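You operate a simulated robot arm through the tools that you are given. There is no shell and no other tool. Be economical: measure what you need, move in short steps, check, and stop when the job is done.

The job below is to be done with a simulated robot arm. You get a single attempt, and the scene is never put back.

Task
Wipe the dark stain off the coil on the inspection plate.
Fine: turn the plate till the stain stands at the yellow pointer, brake on, then the yellow cloth on the stain, cloth back. What is to be rubbed or washed off counts as gone when no trace of it is left.
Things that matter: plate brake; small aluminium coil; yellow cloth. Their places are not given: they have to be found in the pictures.

It is judged by the outcome, as a careful person would: the job done as asked, and still so three seconds after it is handed in. It fails if anything else is knocked over, pushed out of place, dropped, spilled or broken. Flat cloth is picked up by pressing the open fingertips on it (5 to 10 N) and closing them slowly along it; thin cloth reads only 2 to 8 mm in the jaws.

Robot
A 6-joint arm with a two-finger parallel gripper, fixed in place. Base frame: the origin is at the foot of the arm, x ahead of it, y to its left, z up; the work surface is at about z = 0.8. Readings come in m, rad, newtons and seconds.
With the tool pointing down near the work surface it reaches from about 0.26 to 0.68 m from the base axis. Its first joint turns from -1.152 to 1.152 rad. Payload 2.9 kg.
Tool frame: the origin (TCP) lies between the finger pads and is the grasp point; the fingertips stand 0.03 m ahead of it; z points along the fingers, y is the line along which they close. The gripper opens to 0.11 m. The fingers are 0.02 m wide and 0.01 m thick; the gripper's body (0.048 by 0.112 m) begins 0.055 m behind the TCP.
Orientation is that of the tool frame in the base frame, as a unit quaternion [w, x, y, z]. With the fingers straight down and closing along the base's y, the tool's x points along the base's -x, its y along +y and its z along -z.

Tools
- The arm moves only by the tool nudge_tool. Its argument "series" is a list of rows, each a list of 6 numbers: the shift along the base's x, y, z in units of 30 mm (1.0 is 30 mm), then the turn, a rotation vector about the base's x, y, z in units of 8 degrees (1.0 is 8 degrees). In form: [[tx, ty, tz, ax, ay, az], ...]. A call has 1 to 10 rows; each row shifts and turns the commanded pose from where the row before left it. "claw" is the opening in per cent of the stroke, from 0 (shut) to 100 (fully open), set as the call begins (left out, the last holds). A call with a number of a shift or a turn outside -1 to 1 is refused whole. Each row takes 0.2 s and may step no farther than 0.05 m and 0.15 rad from the row before; otherwise, or with a gripper value out of range, the whole call is refused. A pose out of reach is approached as far as the arm can. The call stops where the force on the tool passes 40 N (or 10 N more than at its start, if that is more) or the arm is blocked; 0.2 s more then pass. Each finger travels about 0.108 m/s and halts on what it meets, pressing with about 38 N; the grip force reading is that of the motor and also rises with nothing between the fingers. The clock runs only during rows and for 0.2 s after the last one: add rows that do not move to give the fingers time. It gives the time, the measured TCP pose, the force on the tool (base axes), the opening and the grip force at its end, in the units of the frame above (readings bear some noise), with the torque about the TCP (base axes, N m) and any sound that the robot's microphone picked up, and new pictures: "views" is both (left out), scene, wrist or none.
- Cameras (640 x 400 px; columns grow to the right, rows downward): "scene" is fixed at [0.0745, 0.4276, 1.3956]; the picture's right is [-0.79, -0.61, 0.00], its down [-0.28, 0.36, -0.89] and it looks along [0.54, -0.71, -0.46] (base axes); focal length 333 px, centre (320, 200). "wrist" rides on the gripper at [0.072, 0.017, -0.103] in the tool frame; the picture's right is [-0.23, 0.97, 0.00], its down [-0.76, -0.18, -0.62] and it looks along [-0.61, -0.14, 0.78] (tool axes); focal length 222 px, centre (320, 200).
- point_at(camera, pixels): for up to 12 pixels [column, row] of the newest picture of that camera ("zoom" is the newest enlarged one), the place [x, y, z] in the base frame of the surface seen there, good to about 0.002 m. The clock stands still meanwhile.
- enlarge(camera, box): a new picture of the part [left, top, right, bottom] of that camera's present view, enlarged. The clock stands still meanwhile.
- job_done(): hands the job in; it is judged then, once.

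Go step by step. Measure first, check grasps and placings, and put right what went wrong. The budget is 80 turns and 200 pictures, counting those below and the enlarged ones. Unless the task says otherwise, let go and move clear before handing in, and close with one line.

The tools are called by a JSON object that holds its "fn" and its "kwargs". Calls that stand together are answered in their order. nudge_tool: Moves the arm, as the interface text tells. Its arguments: {"type":"object","properties":{"series":{"type":"array"},"claw":{"type":"number"},"views":{"type":"string","enum":["both","scene","wrist","none"]}},"required":["series"]} The other tools are called the same way: point_at (camera, pixels) gives the place of the surface under pixels of a picture; enlarge (camera, box) takes an enlarged picture of a part of a camera's view; job_done () hands the job in.

At the start:

```text
time_s: 0.0
tool_pos: [0.31, -0.1755, 1.1738]
tool_rot: [0.001, 0.001, 1.0, 0.0]
wrist_force: [0.8, 0.0, 0.6]
ft_torque: [0.0, 0.01, 0.04]
grip_width: 0.1101
finger_force: 0.0
```

scene: 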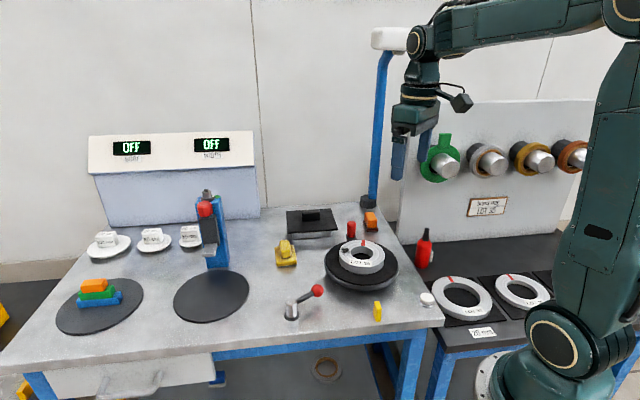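
wrist: 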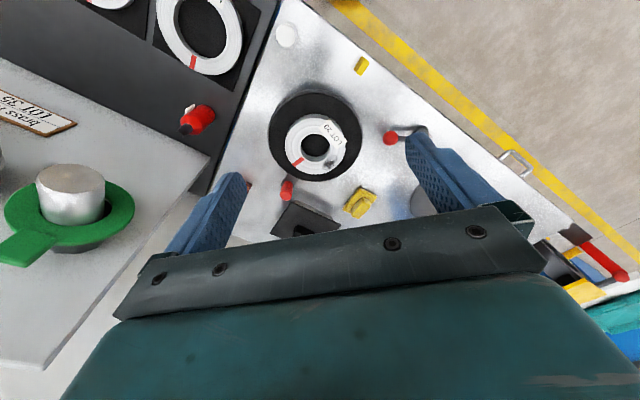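

The turntable with the coil is near scene (362,262), with a yellow cloth near (286,252), and a lever with a red knob near (300,300). I'll enlarge both views for details.

{"fn": "enlarge", "kwargs": {"camera": "scene", "box": [260, 190, 450, 330]}}

{"fn": "enlarge", "kwargs": {"camera": "wrist", "box": [230, 40, 430, 240]}}

{"fn": "point_at", "kwargs": {"camera": "scene", "pixels": [[286, 245], [286, 262], [317, 290], [292, 312], [377, 310], [351, 228], [370, 220], [362, 243], [345, 268], [340, 285], [385, 285], [310, 222]]}}

{"fn": "point_at", "kwargs": {"camera": "wrist", "pixels": [[330, 162], [299, 162], [361, 65], [288, 35], [390, 138], [420, 135], [360, 203], [286, 190], [314, 145], [275, 140], [358, 140], [315, 95]]}}

```text
2.86 times, centred on (355, 260) of scene
```

zoom: 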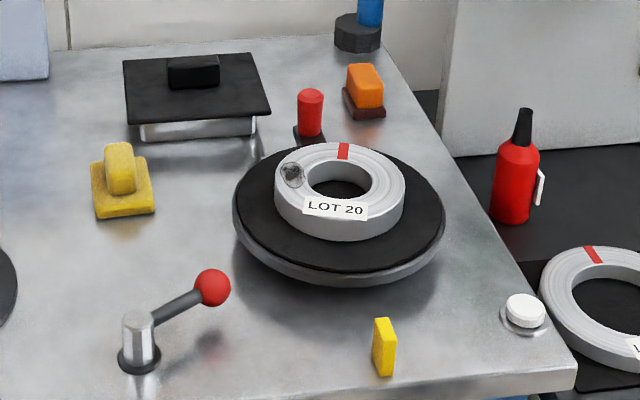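

```text
2.00 times, centred on (330, 140) of wrist
```

zoom: 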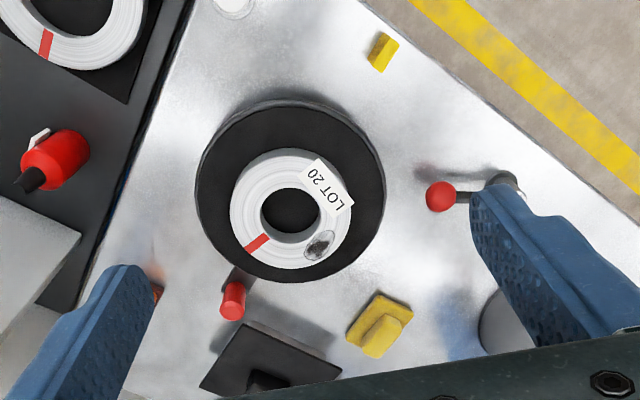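

```text
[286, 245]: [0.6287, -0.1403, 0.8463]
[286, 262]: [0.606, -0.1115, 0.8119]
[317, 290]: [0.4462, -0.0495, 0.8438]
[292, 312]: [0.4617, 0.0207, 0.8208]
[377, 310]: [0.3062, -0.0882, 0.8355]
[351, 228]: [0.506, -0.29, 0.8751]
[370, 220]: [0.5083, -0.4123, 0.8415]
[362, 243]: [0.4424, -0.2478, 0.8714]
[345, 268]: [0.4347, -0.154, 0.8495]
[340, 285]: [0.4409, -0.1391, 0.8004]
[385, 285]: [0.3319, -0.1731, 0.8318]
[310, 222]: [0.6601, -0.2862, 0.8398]
```

```text
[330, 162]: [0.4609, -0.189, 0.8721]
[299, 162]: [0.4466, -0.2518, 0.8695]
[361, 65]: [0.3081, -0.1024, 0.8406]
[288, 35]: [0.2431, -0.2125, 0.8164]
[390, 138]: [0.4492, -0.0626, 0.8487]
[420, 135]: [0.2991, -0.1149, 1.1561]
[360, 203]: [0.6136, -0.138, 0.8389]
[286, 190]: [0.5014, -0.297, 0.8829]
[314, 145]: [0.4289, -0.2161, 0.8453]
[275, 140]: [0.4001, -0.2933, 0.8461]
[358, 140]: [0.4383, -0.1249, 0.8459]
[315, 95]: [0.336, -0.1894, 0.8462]
```

The stain is at wrist (330,162), and the yellow pointer seems to be the block at wrist (361,65). It is unclear whether the brake is the red post or the red-knob lever, so I'll look closer.

{"fn": "enlarge", "kwargs": {"camera": "scene", "box": [325, 205, 405, 255]}}

{"fn": "enlarge", "kwargs": {"camera": "scene", "box": [270, 270, 350, 325]}}

{"fn": "enlarge", "kwargs": {"camera": "wrist", "box": [240, 150, 340, 215]}}

{"fn": "enlarge", "kwargs": {"camera": "scene", "box": [350, 270, 440, 330]}}

```text
8.00 times, centred on (365, 230) of scene
```

zoom: 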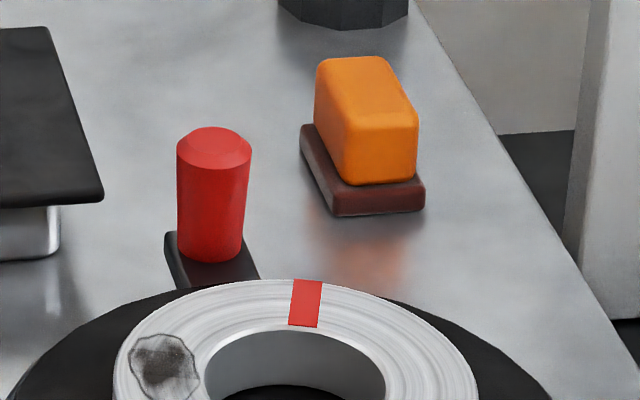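

```text
7.27 times, centred on (310, 298) of scene
```

zoom: 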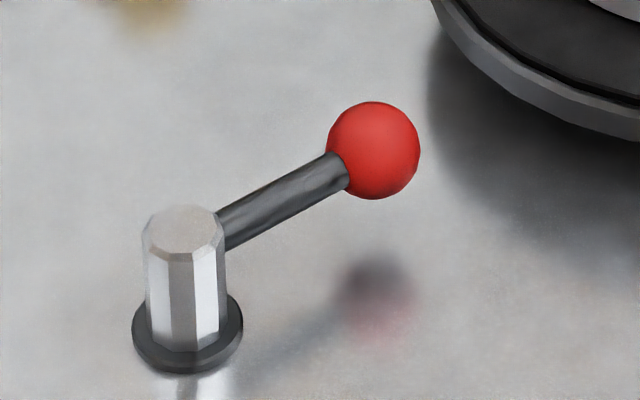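

```text
6.15 times, centred on (290, 182) of wrist
```

zoom: 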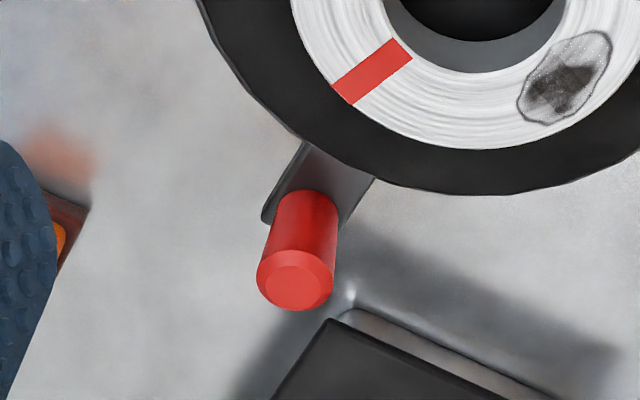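

```text
6.67 times, centred on (395, 300) of scene
```

zoom: 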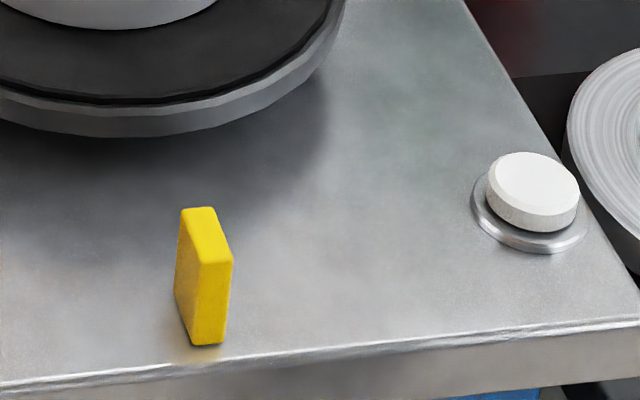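

The red post sits on a dark arm by the plate rim, and the lever has its own pivot. I'll measure heights, the plate rim and the coil to settle which is which.

{"fn": "enlarge", "kwargs": {"camera": "wrist", "box": [260, 80, 370, 210]}}

{"fn": "point_at", "kwargs": {"camera": "scene", "pixels": [[347.5, 238.5], [355, 239], [346.5, 236], [350, 222.5], [351, 233], [345, 251], [362, 242.5], [300, 265], [292, 303], [303, 299], [427, 299], [427, 305]]}}

{"fn": "point_at", "kwargs": {"camera": "wrist", "pixels": [[270, 139], [315, 92], [357, 130], [310, 179], [350, 160], [290, 100], [346, 105], [280, 168], [361, 58], [366, 67], [356, 70], [314, 145]]}}

```text
3.08 times, centred on (315, 145) of wrist
```

zoom: 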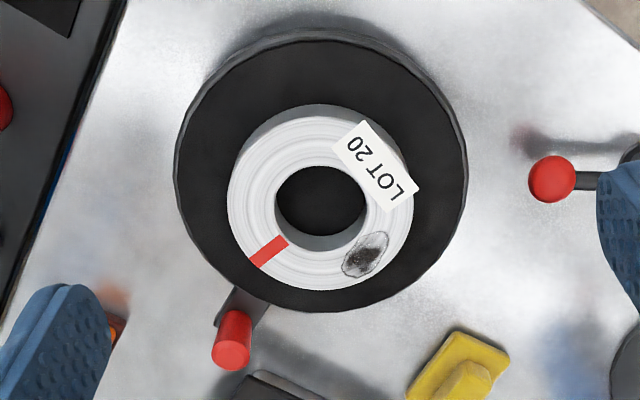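

```text
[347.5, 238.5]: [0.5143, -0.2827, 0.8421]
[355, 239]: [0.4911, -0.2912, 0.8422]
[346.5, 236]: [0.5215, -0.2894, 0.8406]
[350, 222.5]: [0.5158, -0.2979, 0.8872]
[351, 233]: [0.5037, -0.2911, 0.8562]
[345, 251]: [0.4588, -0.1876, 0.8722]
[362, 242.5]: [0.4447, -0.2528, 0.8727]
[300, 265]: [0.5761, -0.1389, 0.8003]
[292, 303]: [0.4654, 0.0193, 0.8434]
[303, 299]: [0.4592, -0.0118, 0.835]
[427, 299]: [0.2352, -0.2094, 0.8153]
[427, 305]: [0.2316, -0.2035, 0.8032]
```

```text
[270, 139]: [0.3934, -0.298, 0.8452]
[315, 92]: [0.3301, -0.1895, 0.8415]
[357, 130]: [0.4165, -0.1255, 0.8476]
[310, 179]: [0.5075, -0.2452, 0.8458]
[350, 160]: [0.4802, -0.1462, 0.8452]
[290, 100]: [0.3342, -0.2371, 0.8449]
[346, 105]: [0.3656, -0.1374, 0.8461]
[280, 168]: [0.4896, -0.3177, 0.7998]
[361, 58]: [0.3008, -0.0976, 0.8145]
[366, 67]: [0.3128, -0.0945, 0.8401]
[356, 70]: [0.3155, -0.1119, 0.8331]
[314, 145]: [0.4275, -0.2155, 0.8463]
```

The dark arm under the red post is at plate height (z≈0.842), so it is the plate's turning handle, and the lever must be the brake. Before moving there I'll check the lamp pole, tray and panel positions for clearance.

{"fn": "point_at", "kwargs": {"camera": "scene", "pixels": [[370, 195], [378, 120], [388, 40], [376, 42], [440, 160], [410, 200], [336, 232], [291, 237], [290, 212], [330, 210], [366, 230], [377, 224]]}}

```text
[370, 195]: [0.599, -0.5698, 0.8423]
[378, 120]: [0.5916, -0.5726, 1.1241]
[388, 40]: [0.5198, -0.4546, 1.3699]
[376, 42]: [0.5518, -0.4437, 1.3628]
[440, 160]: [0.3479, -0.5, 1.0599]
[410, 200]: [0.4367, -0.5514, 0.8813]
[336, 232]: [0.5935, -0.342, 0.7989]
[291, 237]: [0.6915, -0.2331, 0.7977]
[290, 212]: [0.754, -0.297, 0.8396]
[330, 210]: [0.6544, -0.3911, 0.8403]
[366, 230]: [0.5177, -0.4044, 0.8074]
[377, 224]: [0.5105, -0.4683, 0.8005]
```

The path is clear: the lamp is at z 1.36 and y −0.45, and the panel is at y < −0.5. I'll move above the red post with the jaws turned tangential to the plate.

{"fn": "nudge_tool", "kwargs": {"series": [[0.938, -0.56, -0.83, 0, 0, -0.75], [0.938, -0.56, -0.83, 0, 0, -0.75], [0.938, -0.56, -0.83, 0, 0, -0.75], [0.938, -0.56, -0.83, 0, 0, -0.75], [0.938, -0.56, -0.83, 0, 0, -0.75], [0.938, -0.56, -0.83, 0, 0, -0.75], [0.938, -0.56, -0.83, 0, 0, -0.75], [0, 0, 0, 0, 0, 0]], "claw": 50}}

```text
time_s: 1.8
tool_pos: [0.5069, -0.2953, 0.9969]
tool_rot: [0.001, 0.359, 0.933, 0.0]
wrist_force: [-0.4, 0.1, -0.9]
ft_torque: [0.01, 0.01, 0.0]
grip_width: 0.0548
finger_force: 0.0
```

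scene: 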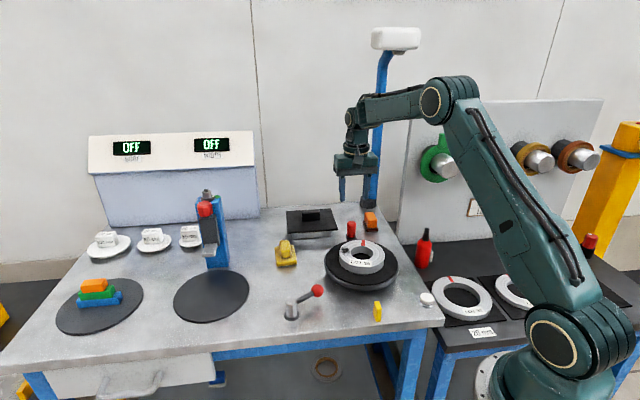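
wrist: 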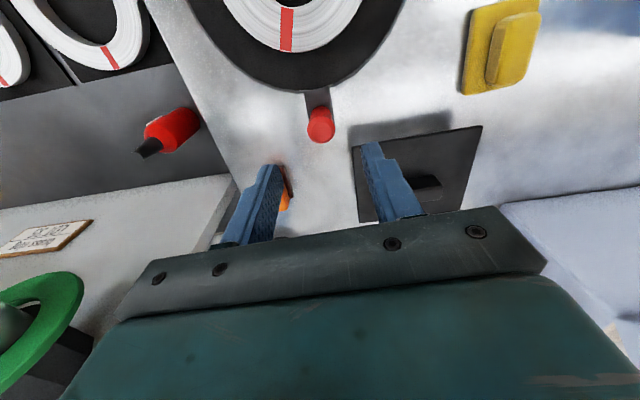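

The handle is at wrist (320,122), between the jaws laterally. I'll measure it precisely.

{"fn": "point_at", "kwargs": {"camera": "wrist", "pixels": [[321, 132], [309, 130], [333, 130], [321, 115], [318, 100], [307, 95], [328, 93], [322, 141]]}}

{"fn": "enlarge", "kwargs": {"camera": "wrist", "box": [250, 60, 400, 200]}}

```text
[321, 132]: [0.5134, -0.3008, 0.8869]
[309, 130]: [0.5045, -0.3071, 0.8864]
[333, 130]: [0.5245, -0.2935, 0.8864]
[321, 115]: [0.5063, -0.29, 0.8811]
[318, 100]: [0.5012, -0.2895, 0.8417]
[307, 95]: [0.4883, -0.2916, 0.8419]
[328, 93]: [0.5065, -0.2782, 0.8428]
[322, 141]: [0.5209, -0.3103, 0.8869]
```

```text
2.86 times, centred on (325, 130) of wrist
```

zoom: 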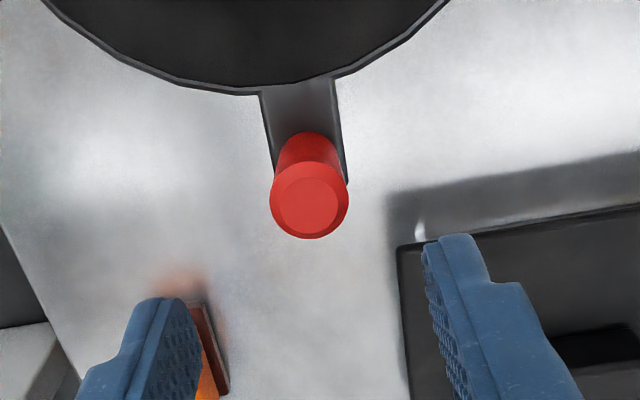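

The post top centre is about (0.514, −0.301), diameter 24 mm, top z 0.887. I'll descend around it.

{"fn": "nudge_tool", "kwargs": {"series": [[0.24, -0.19, -0.75, 0, 0, 0], [0, 0, -1, 0, 0, 0], [0, 0, -1, 0, 0, 0], [0, 0, -1, 0, 0, 0], [0, 0, 0, 0, 0, 0]]}}

```text
time_s: 3.0
tool_pos: [0.5121, -0.3014, 0.8887]
tool_rot: [0.0, 0.358, 0.934, 0.0]
wrist_force: [0.1, 0.0, 0.2]
ft_torque: [-0.03, 0.02, 0.01]
grip_width: 0.0549
finger_force: 0.1
```

scene: 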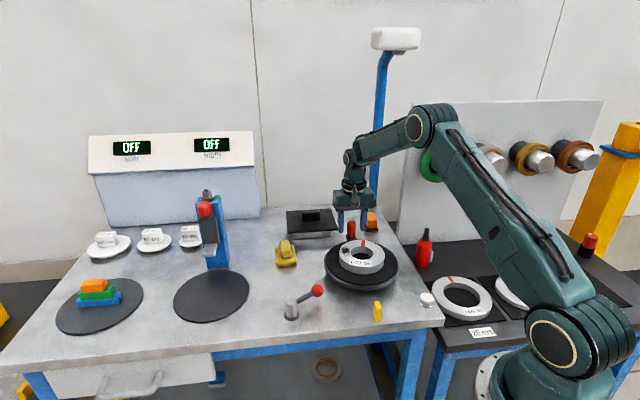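
wrist: 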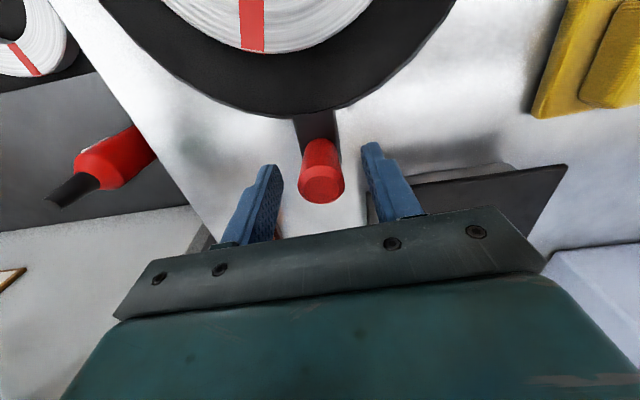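

The post is centred in the jaws (322,185). I'll close to a loose cage around it and try a small turn to see if the plate is free.

{"fn": "nudge_tool", "kwargs": {"series": [[0, 0, 0, 0, 0, 0], [0, 0, 0, 0, 0, 0]], "claw": 23.5, "views": "none"}}

{"fn": "nudge_tool", "kwargs": {"series": [[0.2, 0.22, 0, 0, 0, 0.3], [0.2, 0.22, 0, 0, 0, 0.4], [0, 0, 0, 0, 0, 0]], "views": "wrist"}}

```text
time_s: 3.6
tool_pos: [0.5131, -0.3006, 0.8881]
tool_rot: [0.0, 0.359, 0.933, -0.001]
wrist_force: [1.0, -0.5, -2.6]
ft_torque: [-0.21, -0.23, -0.01]
grip_width: 0.0275
finger_force: 44.9
```

```text
time_s: 4.4
tool_pos: [0.5243, -0.2863, 0.8882]
tool_rot: [0.001, 0.312, 0.95, 0.0]
wrist_force: [-1.5, -2.8, 1.0]
ft_torque: [0.04, 0.05, 0.34]
grip_width: 0.0274
finger_force: 44.9
```

wrist: 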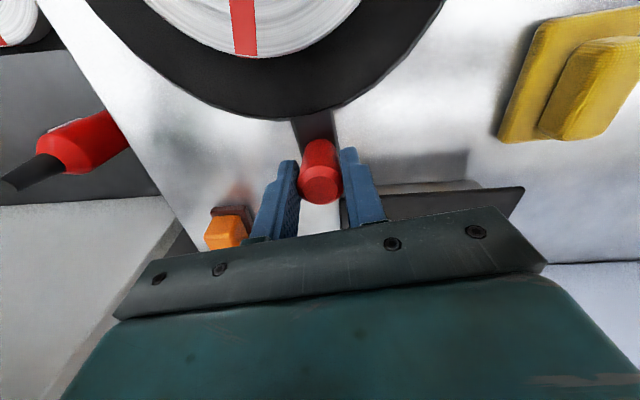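

The plate turns freely: the handle moved 8° with only about 3 N. I'll continue the arc around (0.419, −0.213) with radius 0.1285.

{"fn": "nudge_tool", "kwargs": {"series": [[0.306, 0.514, 0, 0, 0, 1], [0.232, 0.551, 0, 0, 0, 1], [0.153, 0.578, 0, 0, 0, 1], [0.071, 0.594, 0, 0, 0, 1], [-0.0125, 0.598, 0, 0, 0, 1], [-0.096, 0.59, 0, 0, 0, 1], [0, 0, 0, 0, 0, 0]]}}

```text
time_s: 6.0
tool_pos: [0.5449, -0.1812, 0.8873]
tool_rot: [-0.001, -0.102, 0.995, 0.0]
wrist_force: [-1.3, -0.4, 16.3]
ft_torque: [-0.02, -0.38, 0.02]
grip_width: 0.0273
finger_force: 45.2
```

scene: 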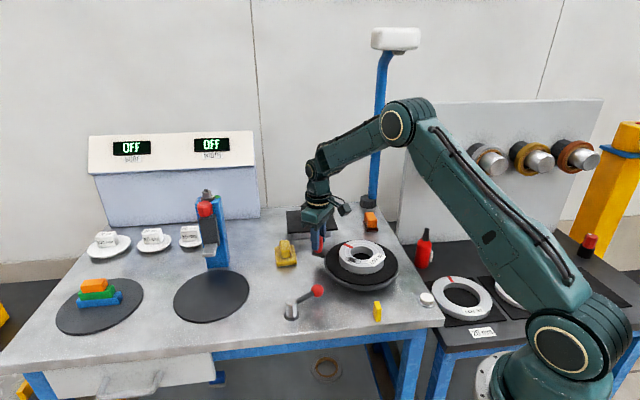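
wrist: 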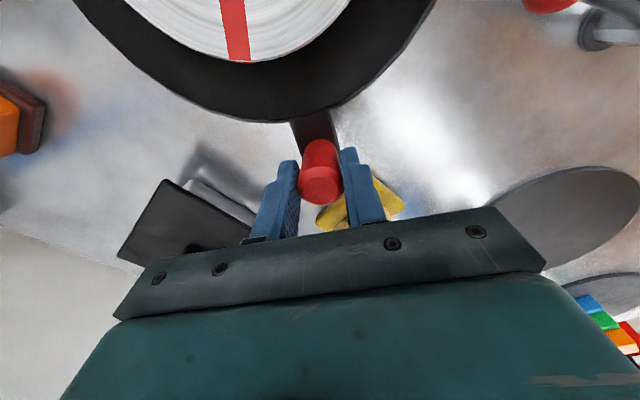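

The turn is going smoothly, though Fz is 16 N, so I'll raise about 1 mm while finishing the arc.

{"fn": "nudge_tool", "kwargs": {"series": [[-0.177, 0.571, 0.04, 0, 0, 1], [-0.255, 0.541, 0, 0, 0, 1], [-0.327, 0.5, 0, 0, 0, 1], [-0.394, 0.45, 0, 0, 0, 1], [-0.453, 0.391, 0, 0, 0, 1], [0, 0, 0, 0, 0, 0]]}}

{"fn": "enlarge", "kwargs": {"camera": "scene", "box": [270, 210, 430, 330]}}

```text
time_s: 7.4
tool_pos: [0.4954, -0.1088, 0.8881]
tool_rot: [-0.002, -0.435, 0.901, 0.002]
wrist_force: [-6.1, -6.6, -19.5]
ft_torque: [0.52, -0.46, -0.09]
grip_width: 0.0272
finger_force: 45.6
```

scene: 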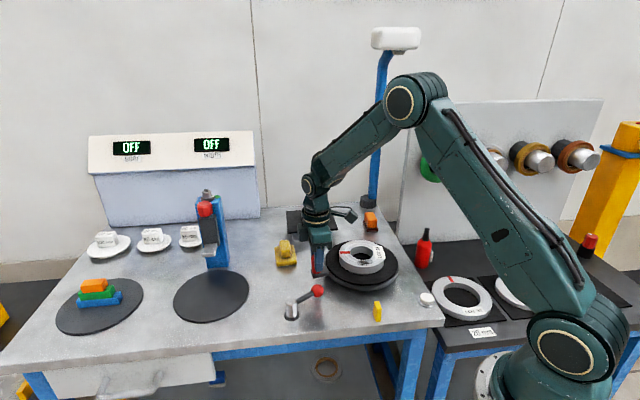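
wrist: 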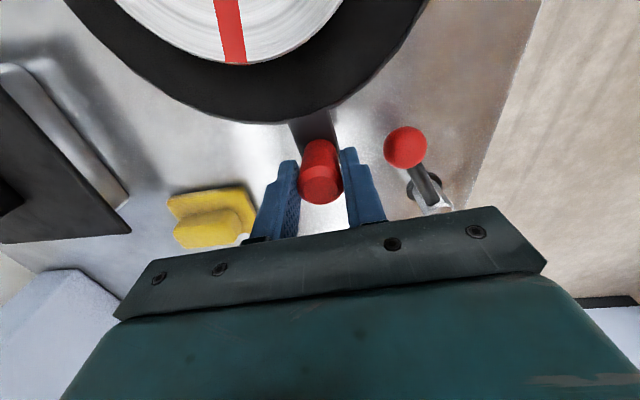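

```text
3.33 times, centred on (350, 270) of scene
```

zoom: 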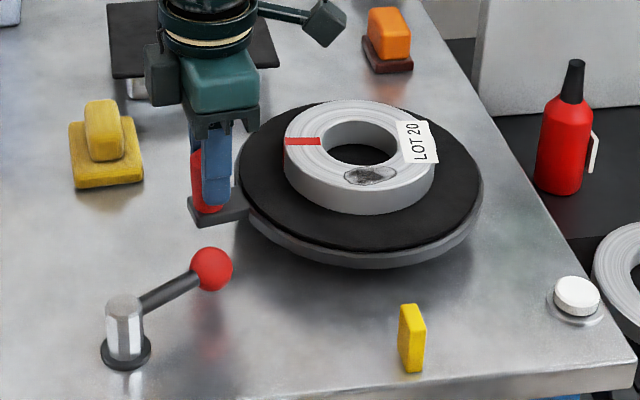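

The stain is now at zoom (371,176), near the pointer side. I'll measure where it stands.

{"fn": "point_at", "kwargs": {"camera": "zoom", "pixels": [[371, 176], [348, 178], [394, 172], [320, 145], [400, 140], [360, 119], [362, 166], [405, 311], [420, 310], [240, 190], [480, 190], [360, 102]]}}

```text
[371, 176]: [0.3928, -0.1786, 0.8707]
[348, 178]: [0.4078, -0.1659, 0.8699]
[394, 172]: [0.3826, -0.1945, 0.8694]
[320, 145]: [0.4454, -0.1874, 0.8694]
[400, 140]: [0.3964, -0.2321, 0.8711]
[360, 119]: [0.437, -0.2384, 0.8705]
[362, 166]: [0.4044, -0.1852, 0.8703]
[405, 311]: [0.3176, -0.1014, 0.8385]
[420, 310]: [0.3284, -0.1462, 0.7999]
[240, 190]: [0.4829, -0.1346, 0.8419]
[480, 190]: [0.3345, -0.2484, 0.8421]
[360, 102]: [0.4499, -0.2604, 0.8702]
```

The stain centre is at about 131° around the coil centre and the pointer is at about 135°. I'll turn 4° more and ease the vertical pull slightly.

{"fn": "nudge_tool", "kwargs": {"series": [[-0.133, 0.09, -0.03, 0, 0, 0.27], [-0.133, 0.09, 0, 0, 0, 0.27], [0, 0, 0, 0, 0, 0]]}}

{"fn": "enlarge", "kwargs": {"camera": "scene", "box": [320, 220, 430, 330]}}

```text
time_s: 8.2
tool_pos: [0.4876, -0.1046, 0.8874]
tool_rot: [-0.001, -0.469, 0.883, 0.0]
wrist_force: [-10.2, -14.5, -16.2]
ft_torque: [-0.62, 0.41, -0.21]
grip_width: 0.0277
finger_force: 44.8
```

scene: 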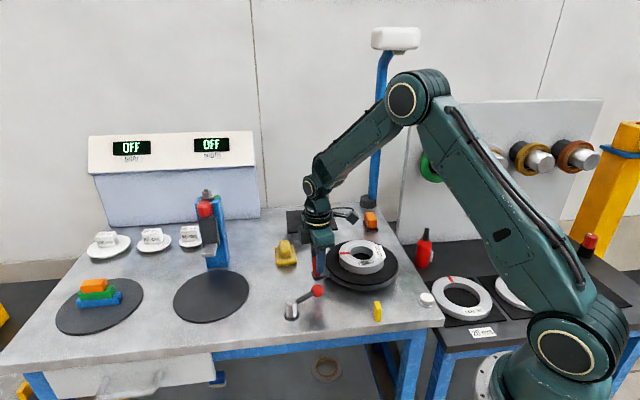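
wrist: 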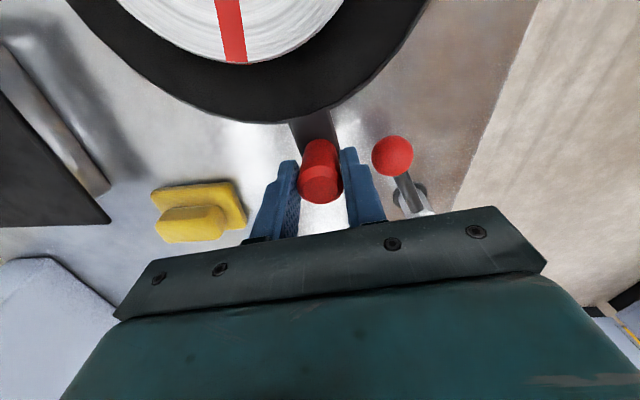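

```text
3.64 times, centred on (375, 275) of scene
```

zoom: 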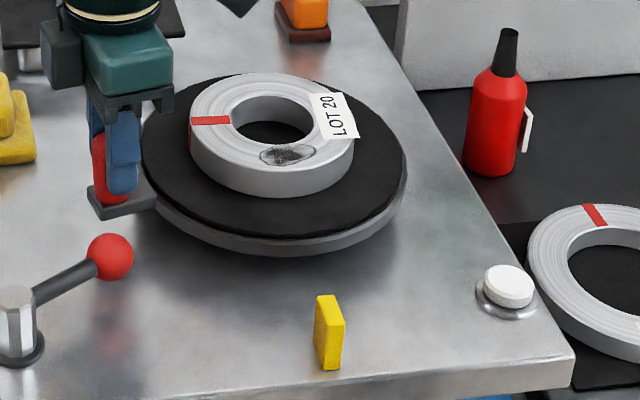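

The radial pull is now about 17 N, from a small arc mismatch. I'll check the stain angle before releasing.

{"fn": "point_at", "kwargs": {"camera": "zoom", "pixels": [[288, 155], [262, 156], [315, 149], [231, 125], [311, 130], [270, 98], [270, 143], [330, 297], [318, 300], [342, 322]]}}

```text
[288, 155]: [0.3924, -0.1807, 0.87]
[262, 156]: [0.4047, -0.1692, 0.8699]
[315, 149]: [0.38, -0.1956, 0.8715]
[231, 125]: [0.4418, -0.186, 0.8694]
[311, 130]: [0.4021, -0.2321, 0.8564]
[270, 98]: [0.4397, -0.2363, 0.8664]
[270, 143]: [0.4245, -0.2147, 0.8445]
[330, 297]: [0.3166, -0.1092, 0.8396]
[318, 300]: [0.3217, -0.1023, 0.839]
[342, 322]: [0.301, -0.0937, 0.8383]
```

The stain's mid angle is about 133–134.5°, against 135° for the pointer. I'll make a final 1.5° correction with a small inward relief, then open slightly.

{"fn": "nudge_tool", "kwargs": {"series": [[-0.123, 0.017, -0.01, 0, 0, 0.15], [0, 0, 0, 0, 0, 0]], "views": "none"}}

{"fn": "nudge_tool", "kwargs": {"series": [[0, 0, 0, 0, 0, 0], [0, 0, 0, 0, 0, 0]], "claw": 36, "views": "both"}}

{"fn": "enlarge", "kwargs": {"camera": "scene", "box": [320, 220, 430, 330]}}

{"fn": "point_at", "kwargs": {"camera": "zoom", "pixels": [[290, 155], [264, 156], [317, 149], [282, 165]]}}

```text
time_s: 8.8
tool_pos: [0.4848, -0.103, 0.888]
tool_rot: [0.0, -0.48, 0.877, 0.001]
wrist_force: [-3.7, -8.0, -22.7]
ft_torque: [-0.7, 0.43, 0.06]
grip_width: 0.0274
finger_force: 45.0
```

```text
time_s: 9.4
tool_pos: [0.4837, -0.1025, 0.8885]
tool_rot: [0.002, -0.479, 0.878, 0.0]
wrist_force: [0.4, -0.3, -0.3]
ft_torque: [0.03, 0.0, -0.01]
grip_width: 0.0396
finger_force: 0.1
```

scene: 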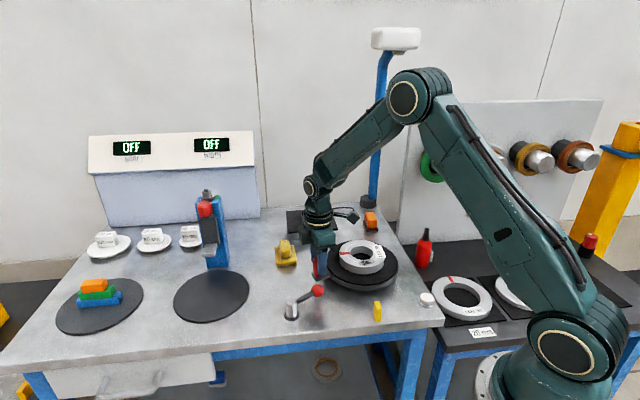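
wrist: 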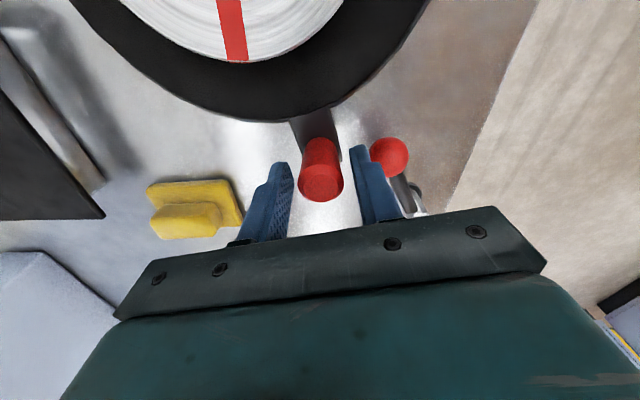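

```text
3.64 times, centred on (375, 275) of scene
```

zoom: 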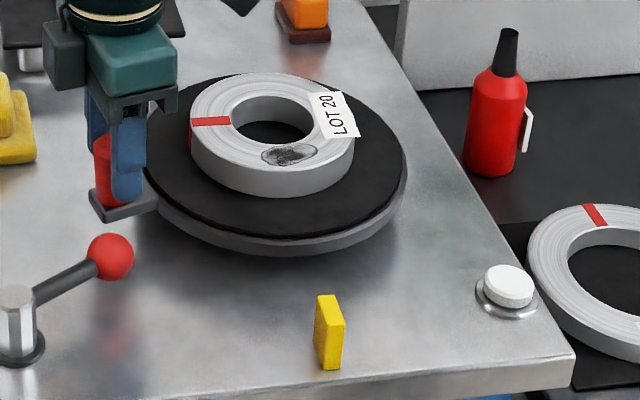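

```text
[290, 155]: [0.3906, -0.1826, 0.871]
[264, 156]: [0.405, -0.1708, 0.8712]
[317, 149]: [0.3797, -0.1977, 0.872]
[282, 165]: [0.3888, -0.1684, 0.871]
```

The stain is at about 135°, in line with the pointer, and the post is released. I'll lift clear and look at the brake lever from above.

{"fn": "nudge_tool", "kwargs": {"series": [[0, 0, 1, 0, 0, 0], [0, 0, 1, 0, 0, 0], [0, 0, 1, 0, 0, -1], [-0.4, 0.4, 1, 0, 0, -1], [-0.4, 0.3, 0.3, 0, 0, -1], [-0.4, 0.3, 0, 0, 0, -1], [0, 0, 0, 0, 0, -1], [0, 0, 0, 0, 0, -1], [0, 0, 0, 0, 0, -1], [0, 0, 0, 0, 0, 0]]}}

{"fn": "enlarge", "kwargs": {"camera": "scene", "box": [270, 260, 350, 330]}}

```text
time_s: 11.6
tool_pos: [0.4491, -0.0722, 1.0153]
tool_rot: [0.0, -0.009, 1.0, 0.0]
wrist_force: [0.7, -0.3, 0.3]
ft_torque: [0.02, -0.01, 0.01]
grip_width: 0.0395
finger_force: 0.0
```

scene: 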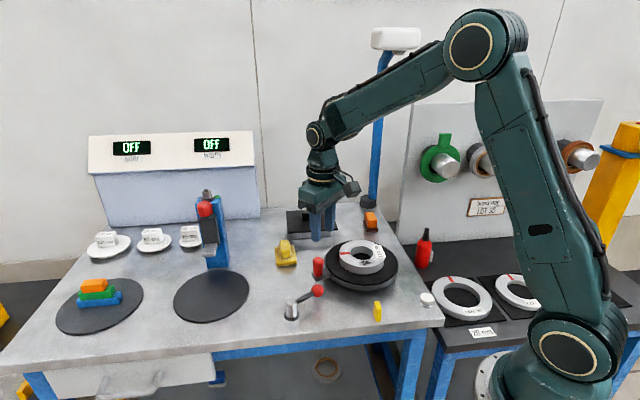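
wrist: 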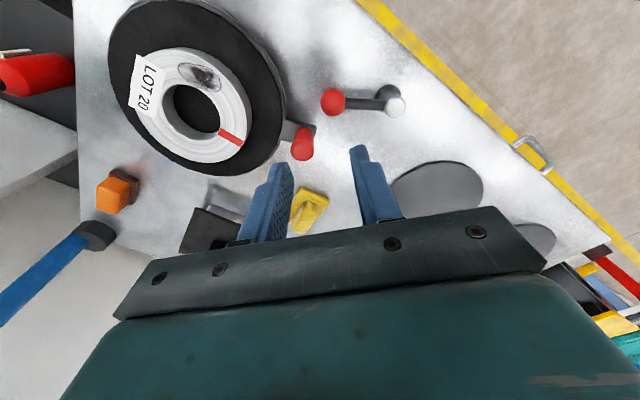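

```text
5.71 times, centred on (310, 295) of scene
```

zoom: 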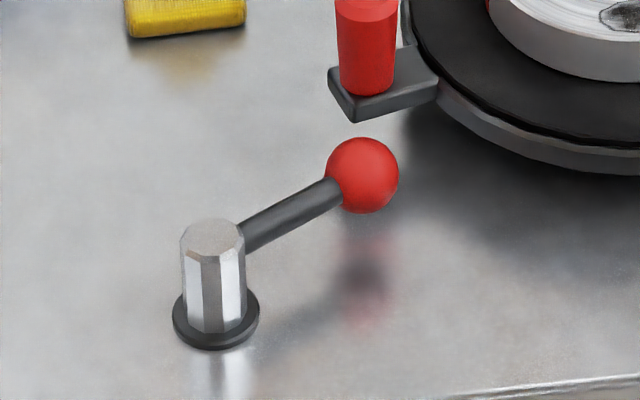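

{"fn": "enlarge", "kwargs": {"camera": "wrist", "box": [270, 60, 430, 160]}}

{"fn": "point_at", "kwargs": {"camera": "wrist", "pixels": [[333, 100], [324, 101], [344, 101], [333, 92], [333, 112], [360, 103], [375, 103], [394, 103], [404, 106], [302, 145]]}}

```text
4.00 times, centred on (350, 110) of wrist
```

zoom: 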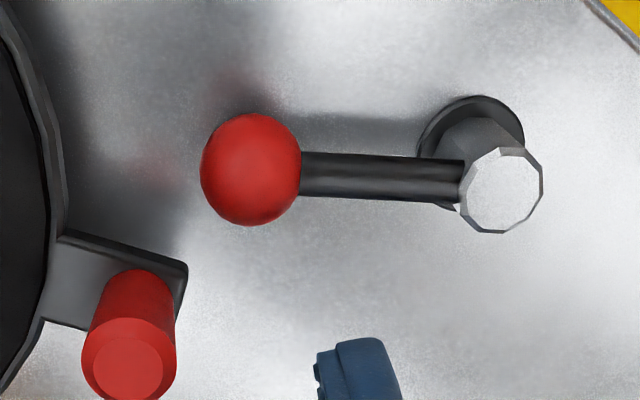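

```text
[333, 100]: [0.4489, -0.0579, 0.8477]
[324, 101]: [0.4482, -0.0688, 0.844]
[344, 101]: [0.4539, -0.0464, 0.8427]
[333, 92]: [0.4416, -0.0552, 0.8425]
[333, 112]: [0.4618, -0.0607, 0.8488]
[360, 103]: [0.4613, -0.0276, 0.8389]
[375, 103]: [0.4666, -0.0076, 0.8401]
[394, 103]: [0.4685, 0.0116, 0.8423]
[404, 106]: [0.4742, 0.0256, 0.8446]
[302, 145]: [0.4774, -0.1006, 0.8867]
```

The knob centre is about (0.452, −0.058, 0.838) and the pivot (0.465, 0.018). I'll turn the jaws 80° to straddle the knob across the lever, so I can feel both directions.

{"fn": "nudge_tool", "kwargs": {"series": [[0.01, 0.05, 0, 0, 0, 1], [0.01, 0.05, 0, 0, 0, 1], [0.01, 0.05, 0, 0, 0, 1], [0.01, 0.05, 0, 0, 0, 1], [0.01, 0.05, 0, 0, 0, 1], [0.01, 0.05, 0, 0, 0, 1], [0.01, 0.05, 0, 0, 0, 1], [0.01, 0.05, -0.5, 0, 0, 1], [0.01, 0.05, -0.5, 0, 0, 1], [0.01, 0.02, -0.5, 0, 0, 1]], "claw": 50}}

```text
time_s: 13.8
tool_pos: [0.4527, -0.0603, 0.9718]
tool_rot: [0.0, -0.651, 0.759, 0.001]
wrist_force: [0.1, 0.0, 1.6]
ft_torque: [0.01, 0.01, 0.02]
grip_width: 0.0551
finger_force: 0.1
```

scene: 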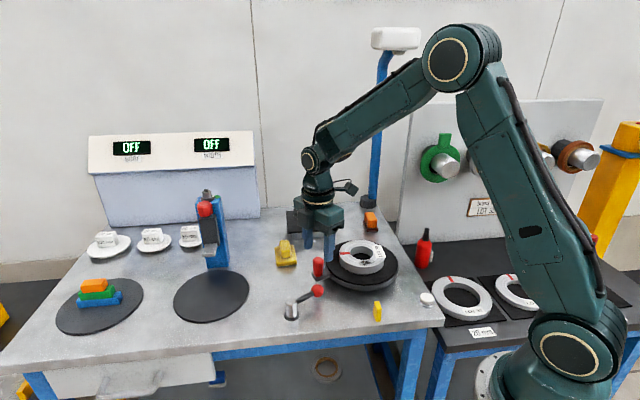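
wrist: 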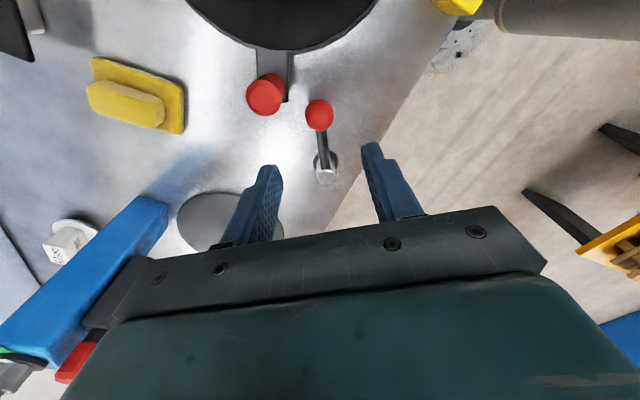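

The jaws straddle the knob line (319,115). I'll descend around the knob, then close to a loose cage.

{"fn": "nudge_tool", "kwargs": {"series": [[0, 0.1, -0.9, 0, 0, 0], [0, 0, -0.9, 0, 0, 0], [0, 0, -0.9, 0, 0, 0], [0, 0, -0.8, 0, 0, 0], [0, 0, 0, 0, 0, 0]], "views": "wrist"}}

```text
time_s: 15.0
tool_pos: [0.4529, -0.0576, 0.8659]
tool_rot: [0.0, -0.65, 0.76, 0.0]
wrist_force: [0.3, 0.8, -0.2]
ft_torque: [0.0, 0.05, 0.0]
grip_width: 0.0551
finger_force: 0.0
```

wrist: 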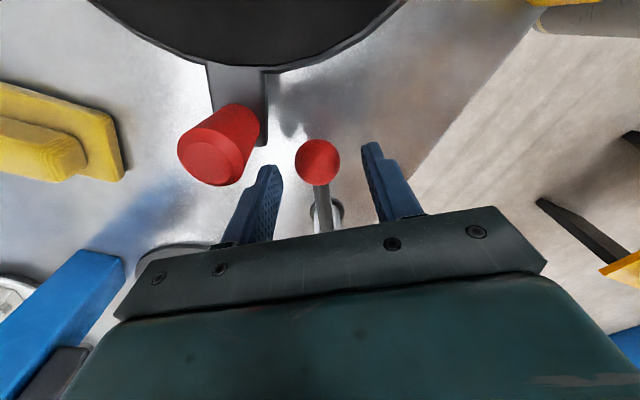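

The knob is centred at (318,162). I'll go 8 mm lower and close to a loose cage, then try a small push toward −x.

{"fn": "nudge_tool", "kwargs": {"series": [[0, 0, -0.27, 0, 0, 0], [0, 0, 0, 0, 0, 0], [0, 0, 0, 0, 0, 0]], "claw": 28, "views": "none"}}

{"fn": "nudge_tool", "kwargs": {"series": [[-0.2, 0.03, 0, 0, 0, 0], [-0.2, 0.02, 0, 0, 0, 0], [0, 0, 0, 0, 0, 0]], "views": "wrist"}}

```text
time_s: 15.8
tool_pos: [0.4531, -0.0575, 0.859]
tool_rot: [0.001, -0.65, 0.76, 0.0]
wrist_force: [7.2, -1.7, 2.7]
ft_torque: [-0.04, -0.19, -0.03]
grip_width: 0.0345
finger_force: 3.5
```

```text
time_s: 16.6
tool_pos: [0.4446, -0.0559, 0.8598]
tool_rot: [0.005, -0.65, 0.76, -0.005]
wrist_force: [32.0, -6.8, -12.9]
ft_torque: [-0.15, -0.45, -0.06]
grip_width: 0.047
finger_force: 16.2
```

wrist: 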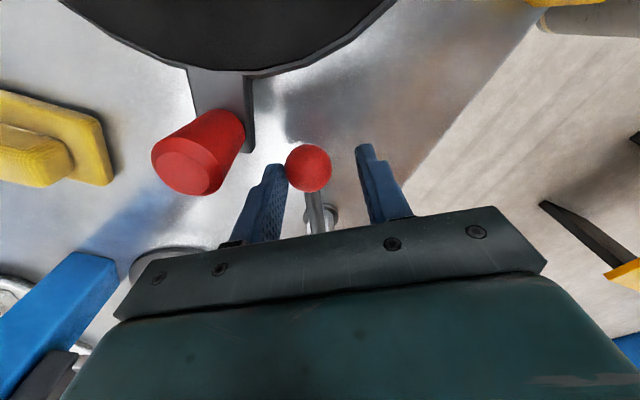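

The lever resists −x (32 N, and the knob did not follow). I'll back off and try +x.

{"fn": "nudge_tool", "kwargs": {"series": [[0.28, -0.04, 0, 0, 0, 0], [0.2, -0.03, 0, 0, 0, 0], [0.2, -0.02, 0, 0, 0, 0], [0.2, -0.02, 0, 0, 0, 0], [0, 0, 0, 0, 0, 0]]}}

```text
time_s: 17.8
tool_pos: [0.4648, -0.058, 0.8575]
tool_rot: [-0.001, -0.651, 0.759, 0.0]
wrist_force: [-1.5, 0.0, 0.0]
ft_torque: [0.01, -0.02, 0.02]
grip_width: 0.032
finger_force: 0.6
```

scene: 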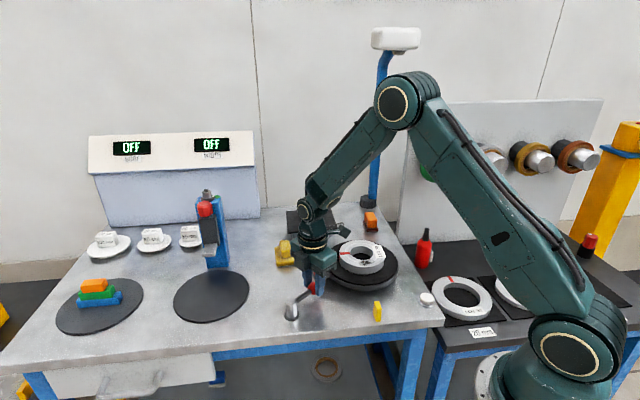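
wrist: 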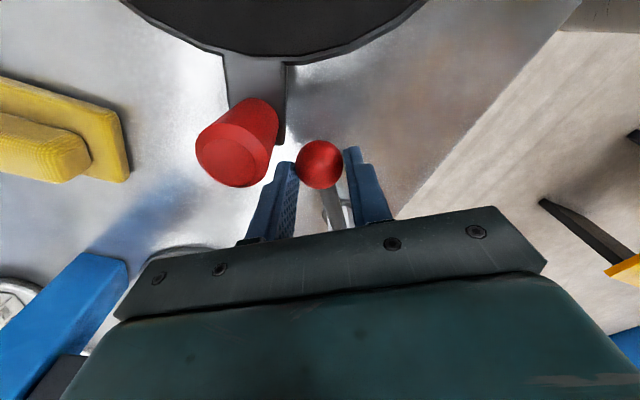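

The lever moves freely toward +x. I'll continue along its arc until it stops.

{"fn": "nudge_tool", "kwargs": {"series": [[0.353, 0.025, 0, 0, 0, 1], [0.346, 0.074, 0, 0, 0, 1], [0.333, 0.121, 0, 0, 0, 1], [0, 0, 0, 0, 0, 0]], "views": "wrist"}}

```text
time_s: 18.8
tool_pos: [0.498, -0.0519, 0.8596]
tool_rot: [0.0, 0.794, -0.608, 0.0]
wrist_force: [-1.6, -0.3, -1.3]
ft_torque: [-0.02, 0.04, 0.1]
grip_width: 0.0317
finger_force: 20.7
```

wrist: 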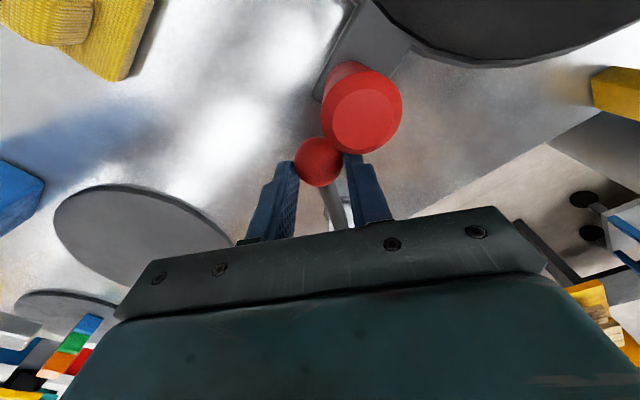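

It is still moving freely with low force. I'll continue the arc.

{"fn": "nudge_tool", "kwargs": {"series": [[0.313, 0.166, 0, 0, 0, 1], [0.286, 0.208, 0, 0, 0, 1], [0.255, 0.246, 0, 0, 0, 0.5], [0, 0, 0, 0, 0, 0]]}}

```text
time_s: 19.8
tool_pos: [0.5234, -0.0328, 0.8592]
tool_rot: [0.0, 0.888, -0.46, 0.0]
wrist_force: [-1.1, -0.7, -0.7]
ft_torque: [-0.03, 0.02, -0.02]
grip_width: 0.0319
finger_force: 1.1
```

scene: 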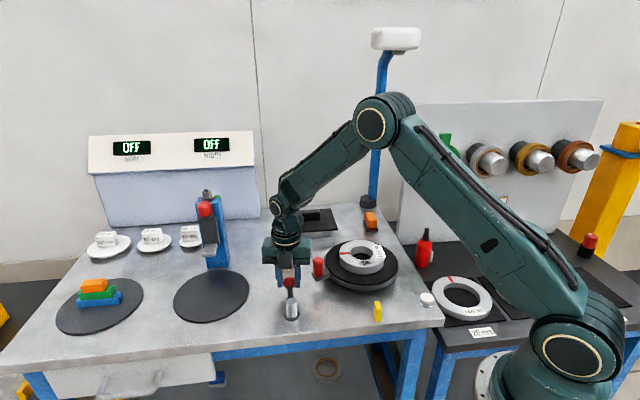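
wrist: 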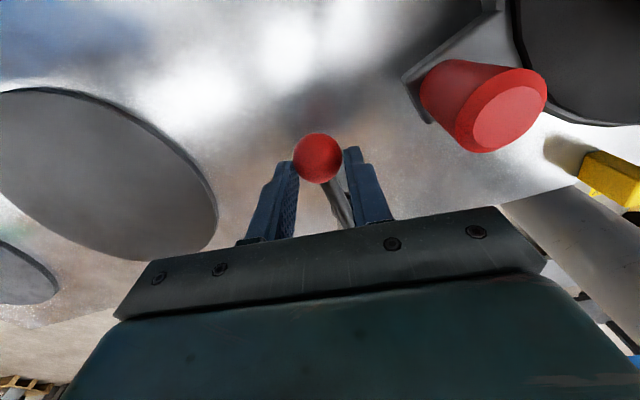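

There is no stop yet, with the knob at −41°. I'll continue.

{"fn": "nudge_tool", "kwargs": {"series": [[0.213, 0.283, 0, 0, 0, 0.7], [0.172, 0.31, 0, 0, 0, 0.7], [0.127, 0.331, 0, 0, 0, 0.7], [0.08, 0.345, 0, 0, 0, 0.7], [0, 0, 0, 0, 0, 0]]}}

```text
time_s: 20.9
tool_pos: [0.5379, -0.0059, 0.8593]
tool_rot: [0.009, 0.956, -0.294, -0.005]
wrist_force: [-12.6, -19.9, 6.4]
ft_torque: [-0.47, 0.57, -0.26]
grip_width: 0.0424
finger_force: 11.9
stopped in row 5: the force on the tool passed its limit at 41 N (the readings are from after the stop); the commanded pose is now the measured one
```

scene: 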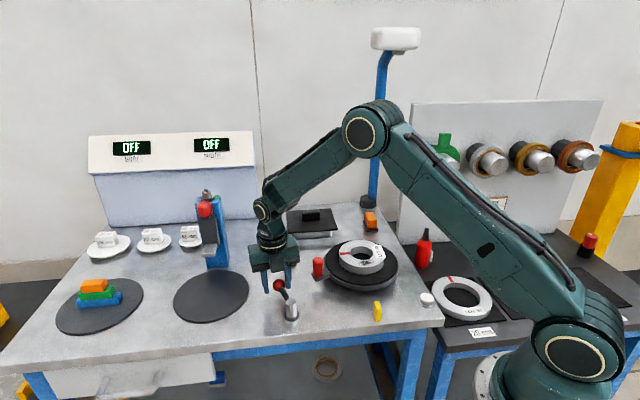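
wrist: 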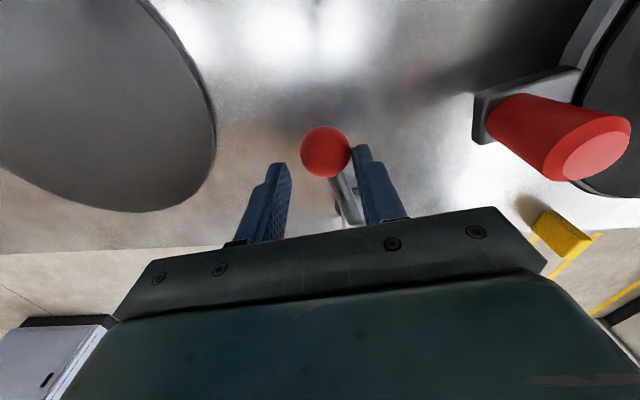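

The lever reached its far stop (41 N) after about 70° of swing. I'll open, lift clear and view the result while unwinding the wrist.

{"fn": "nudge_tool", "kwargs": {"series": [[0, 0, 0, 0, 0, 0], [0, 0, 0, 0, 0, 0], [0, 0, 1, 0, 0, 0], [0, 0, 1, 0, 0, 0], [0, 0, 1, 0, 0, 0], [0, 0, 1, 0, 0, -1], [0, 0, 0.5, 0, 0, -1], [0, 0, 0, 0, 0, -1], [0, 0, 0, 0, 0, -1], [0, 0, 0, 0, 0, -1]], "claw": 52, "views": "none"}}

{"fn": "nudge_tool", "kwargs": {"series": [[0, -0.2, 0, 0, 0, -1], [0, -0.2, 0, 0, 0, -1], [0, -0.2, 0, 0, 0, -1], [0, -0.2, 0, 0, 0, -1], [0, -0.2, 0, 0, 0, -1], [0, -0.2, 0, 0, 0, -1], [0, -0.2, 0, 0, 0, -1], [0, -0.2, 0, 0, 0, -1], [0, -0.2, 0, 0, 0, -1], [0, -0.2, 0, 0, 0, -1]]}}

{"fn": "enlarge", "kwargs": {"camera": "scene", "box": [250, 210, 450, 330]}}

```text
time_s: 23.1
tool_pos: [0.5388, -0.0021, 0.9938]
tool_rot: [0.004, 0.8, -0.599, -0.004]
wrist_force: [0.3, 0.1, 0.5]
ft_torque: [-0.06, -0.01, 0.0]
grip_width: 0.0574
finger_force: 0.1
```

```text
time_s: 25.3
tool_pos: [0.5394, -0.0635, 0.9941]
tool_rot: [-0.002, -0.227, 0.974, 0.007]
wrist_force: [0.3, 0.5, 0.4]
ft_torque: [0.0, -0.03, 0.0]
grip_width: 0.0575
finger_force: 0.0
```

scene: 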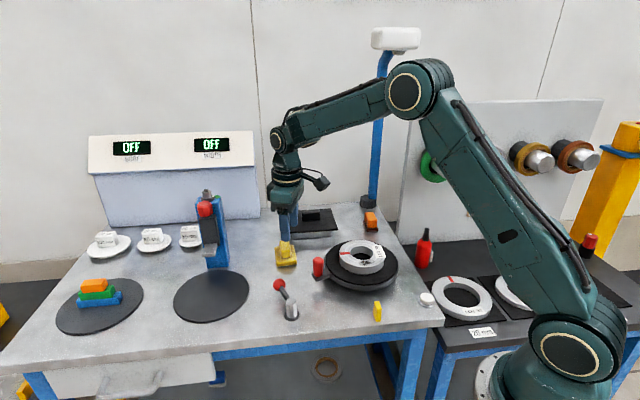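
wrist: 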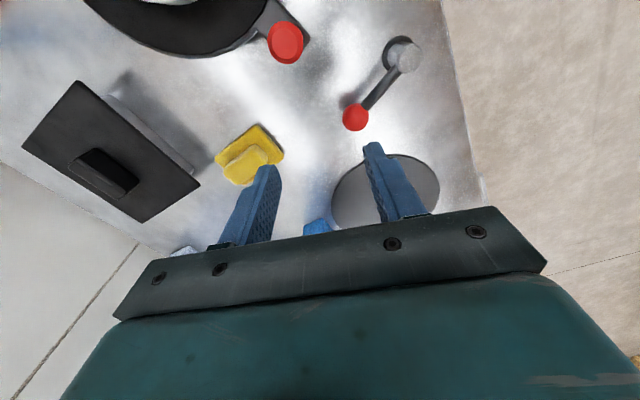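

```text
3.20 times, centred on (350, 270) of scene
```

zoom: 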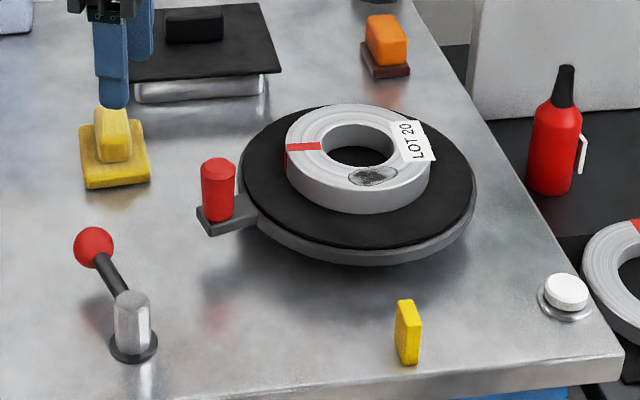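

The lever now stands swung to (280,285) and the stain still faces the pointer. Next I'll measure the cloth and its raised grip.

{"fn": "enlarge", "kwargs": {"camera": "wrist", "box": [200, 110, 300, 200]}}

{"fn": "point_at", "kwargs": {"camera": "wrist", "pixels": [[224, 170], [245, 152], [266, 152], [242, 165], [257, 125], [283, 157], [216, 159], [262, 163], [230, 160], [248, 160], [238, 183]]}}

```text
4.44 times, centred on (250, 155) of wrist
```

zoom: 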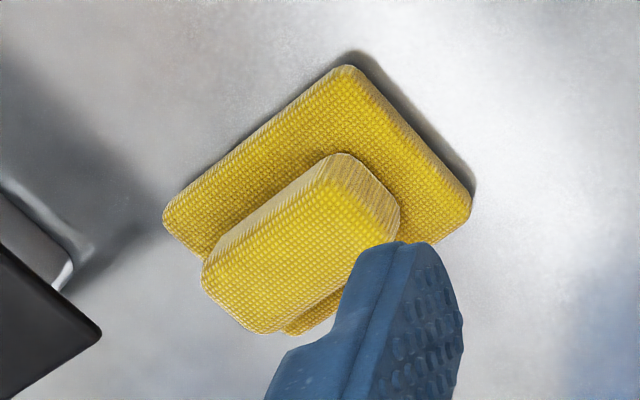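

```text
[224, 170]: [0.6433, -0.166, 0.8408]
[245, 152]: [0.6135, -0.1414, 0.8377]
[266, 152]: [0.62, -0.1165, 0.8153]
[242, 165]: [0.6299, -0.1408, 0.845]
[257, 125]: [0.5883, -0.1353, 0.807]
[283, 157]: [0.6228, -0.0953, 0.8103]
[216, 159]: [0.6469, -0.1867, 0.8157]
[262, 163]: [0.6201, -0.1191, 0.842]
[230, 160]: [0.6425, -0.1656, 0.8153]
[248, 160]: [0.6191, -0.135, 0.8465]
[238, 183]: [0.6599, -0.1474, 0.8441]
```

The pad centre is about (0.635, −0.141), with its long axis at −41°. The grip ridge is 25 mm wide with its top at z 0.846. I'll position above it with the jaws across the ridge (yaw −42°).

{"fn": "nudge_tool", "kwargs": {"series": [[0.354, -0.287, -0.163, 0, 0, -0.951], [0.354, -0.287, -0.163, 0, 0, -0.951], [0.354, -0.287, -0.163, 0, 0, -0.951], [0.354, -0.287, -0.163, 0, 0, -0.951], [0.354, -0.287, -0.163, 0, 0, -0.951], [0.354, -0.287, -0.163, 0, 0, -0.951], [0.354, -0.287, -0.163, 0, 0, -0.951], [0.354, -0.287, -0.163, 0, 0, -0.951], [0.354, -0.287, -0.163, 0, 0, -0.951], [0, 0, 0, 0, 0, 0]]}}

{"fn": "enlarge", "kwargs": {"camera": "wrist", "box": [240, 80, 400, 220]}}

```text
time_s: 27.5
tool_pos: [0.635, -0.14, 0.9496]
tool_rot: [0.002, 0.36, 0.933, 0.005]
wrist_force: [-0.2, -0.4, 0.7]
ft_torque: [-0.01, -0.03, -0.02]
grip_width: 0.057
finger_force: 0.0
```

scene: 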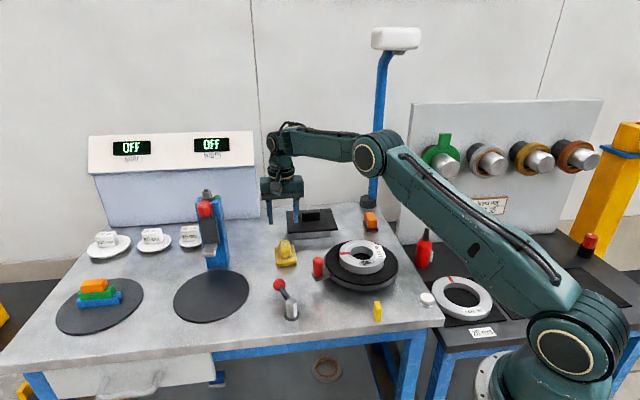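
wrist: 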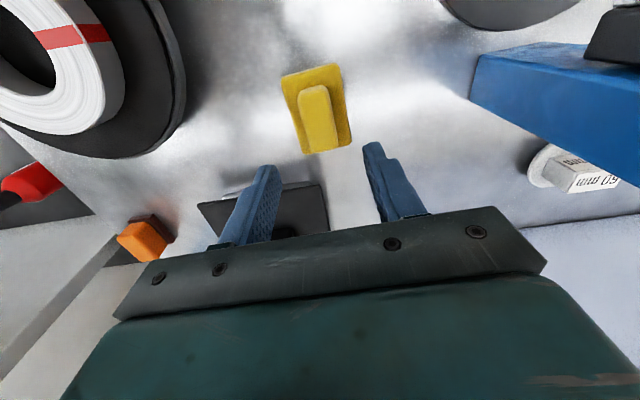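

```text
2.86 times, centred on (320, 150) of wrist
```

zoom: 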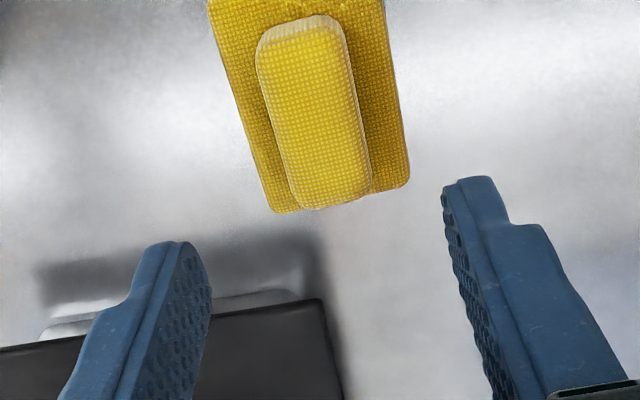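

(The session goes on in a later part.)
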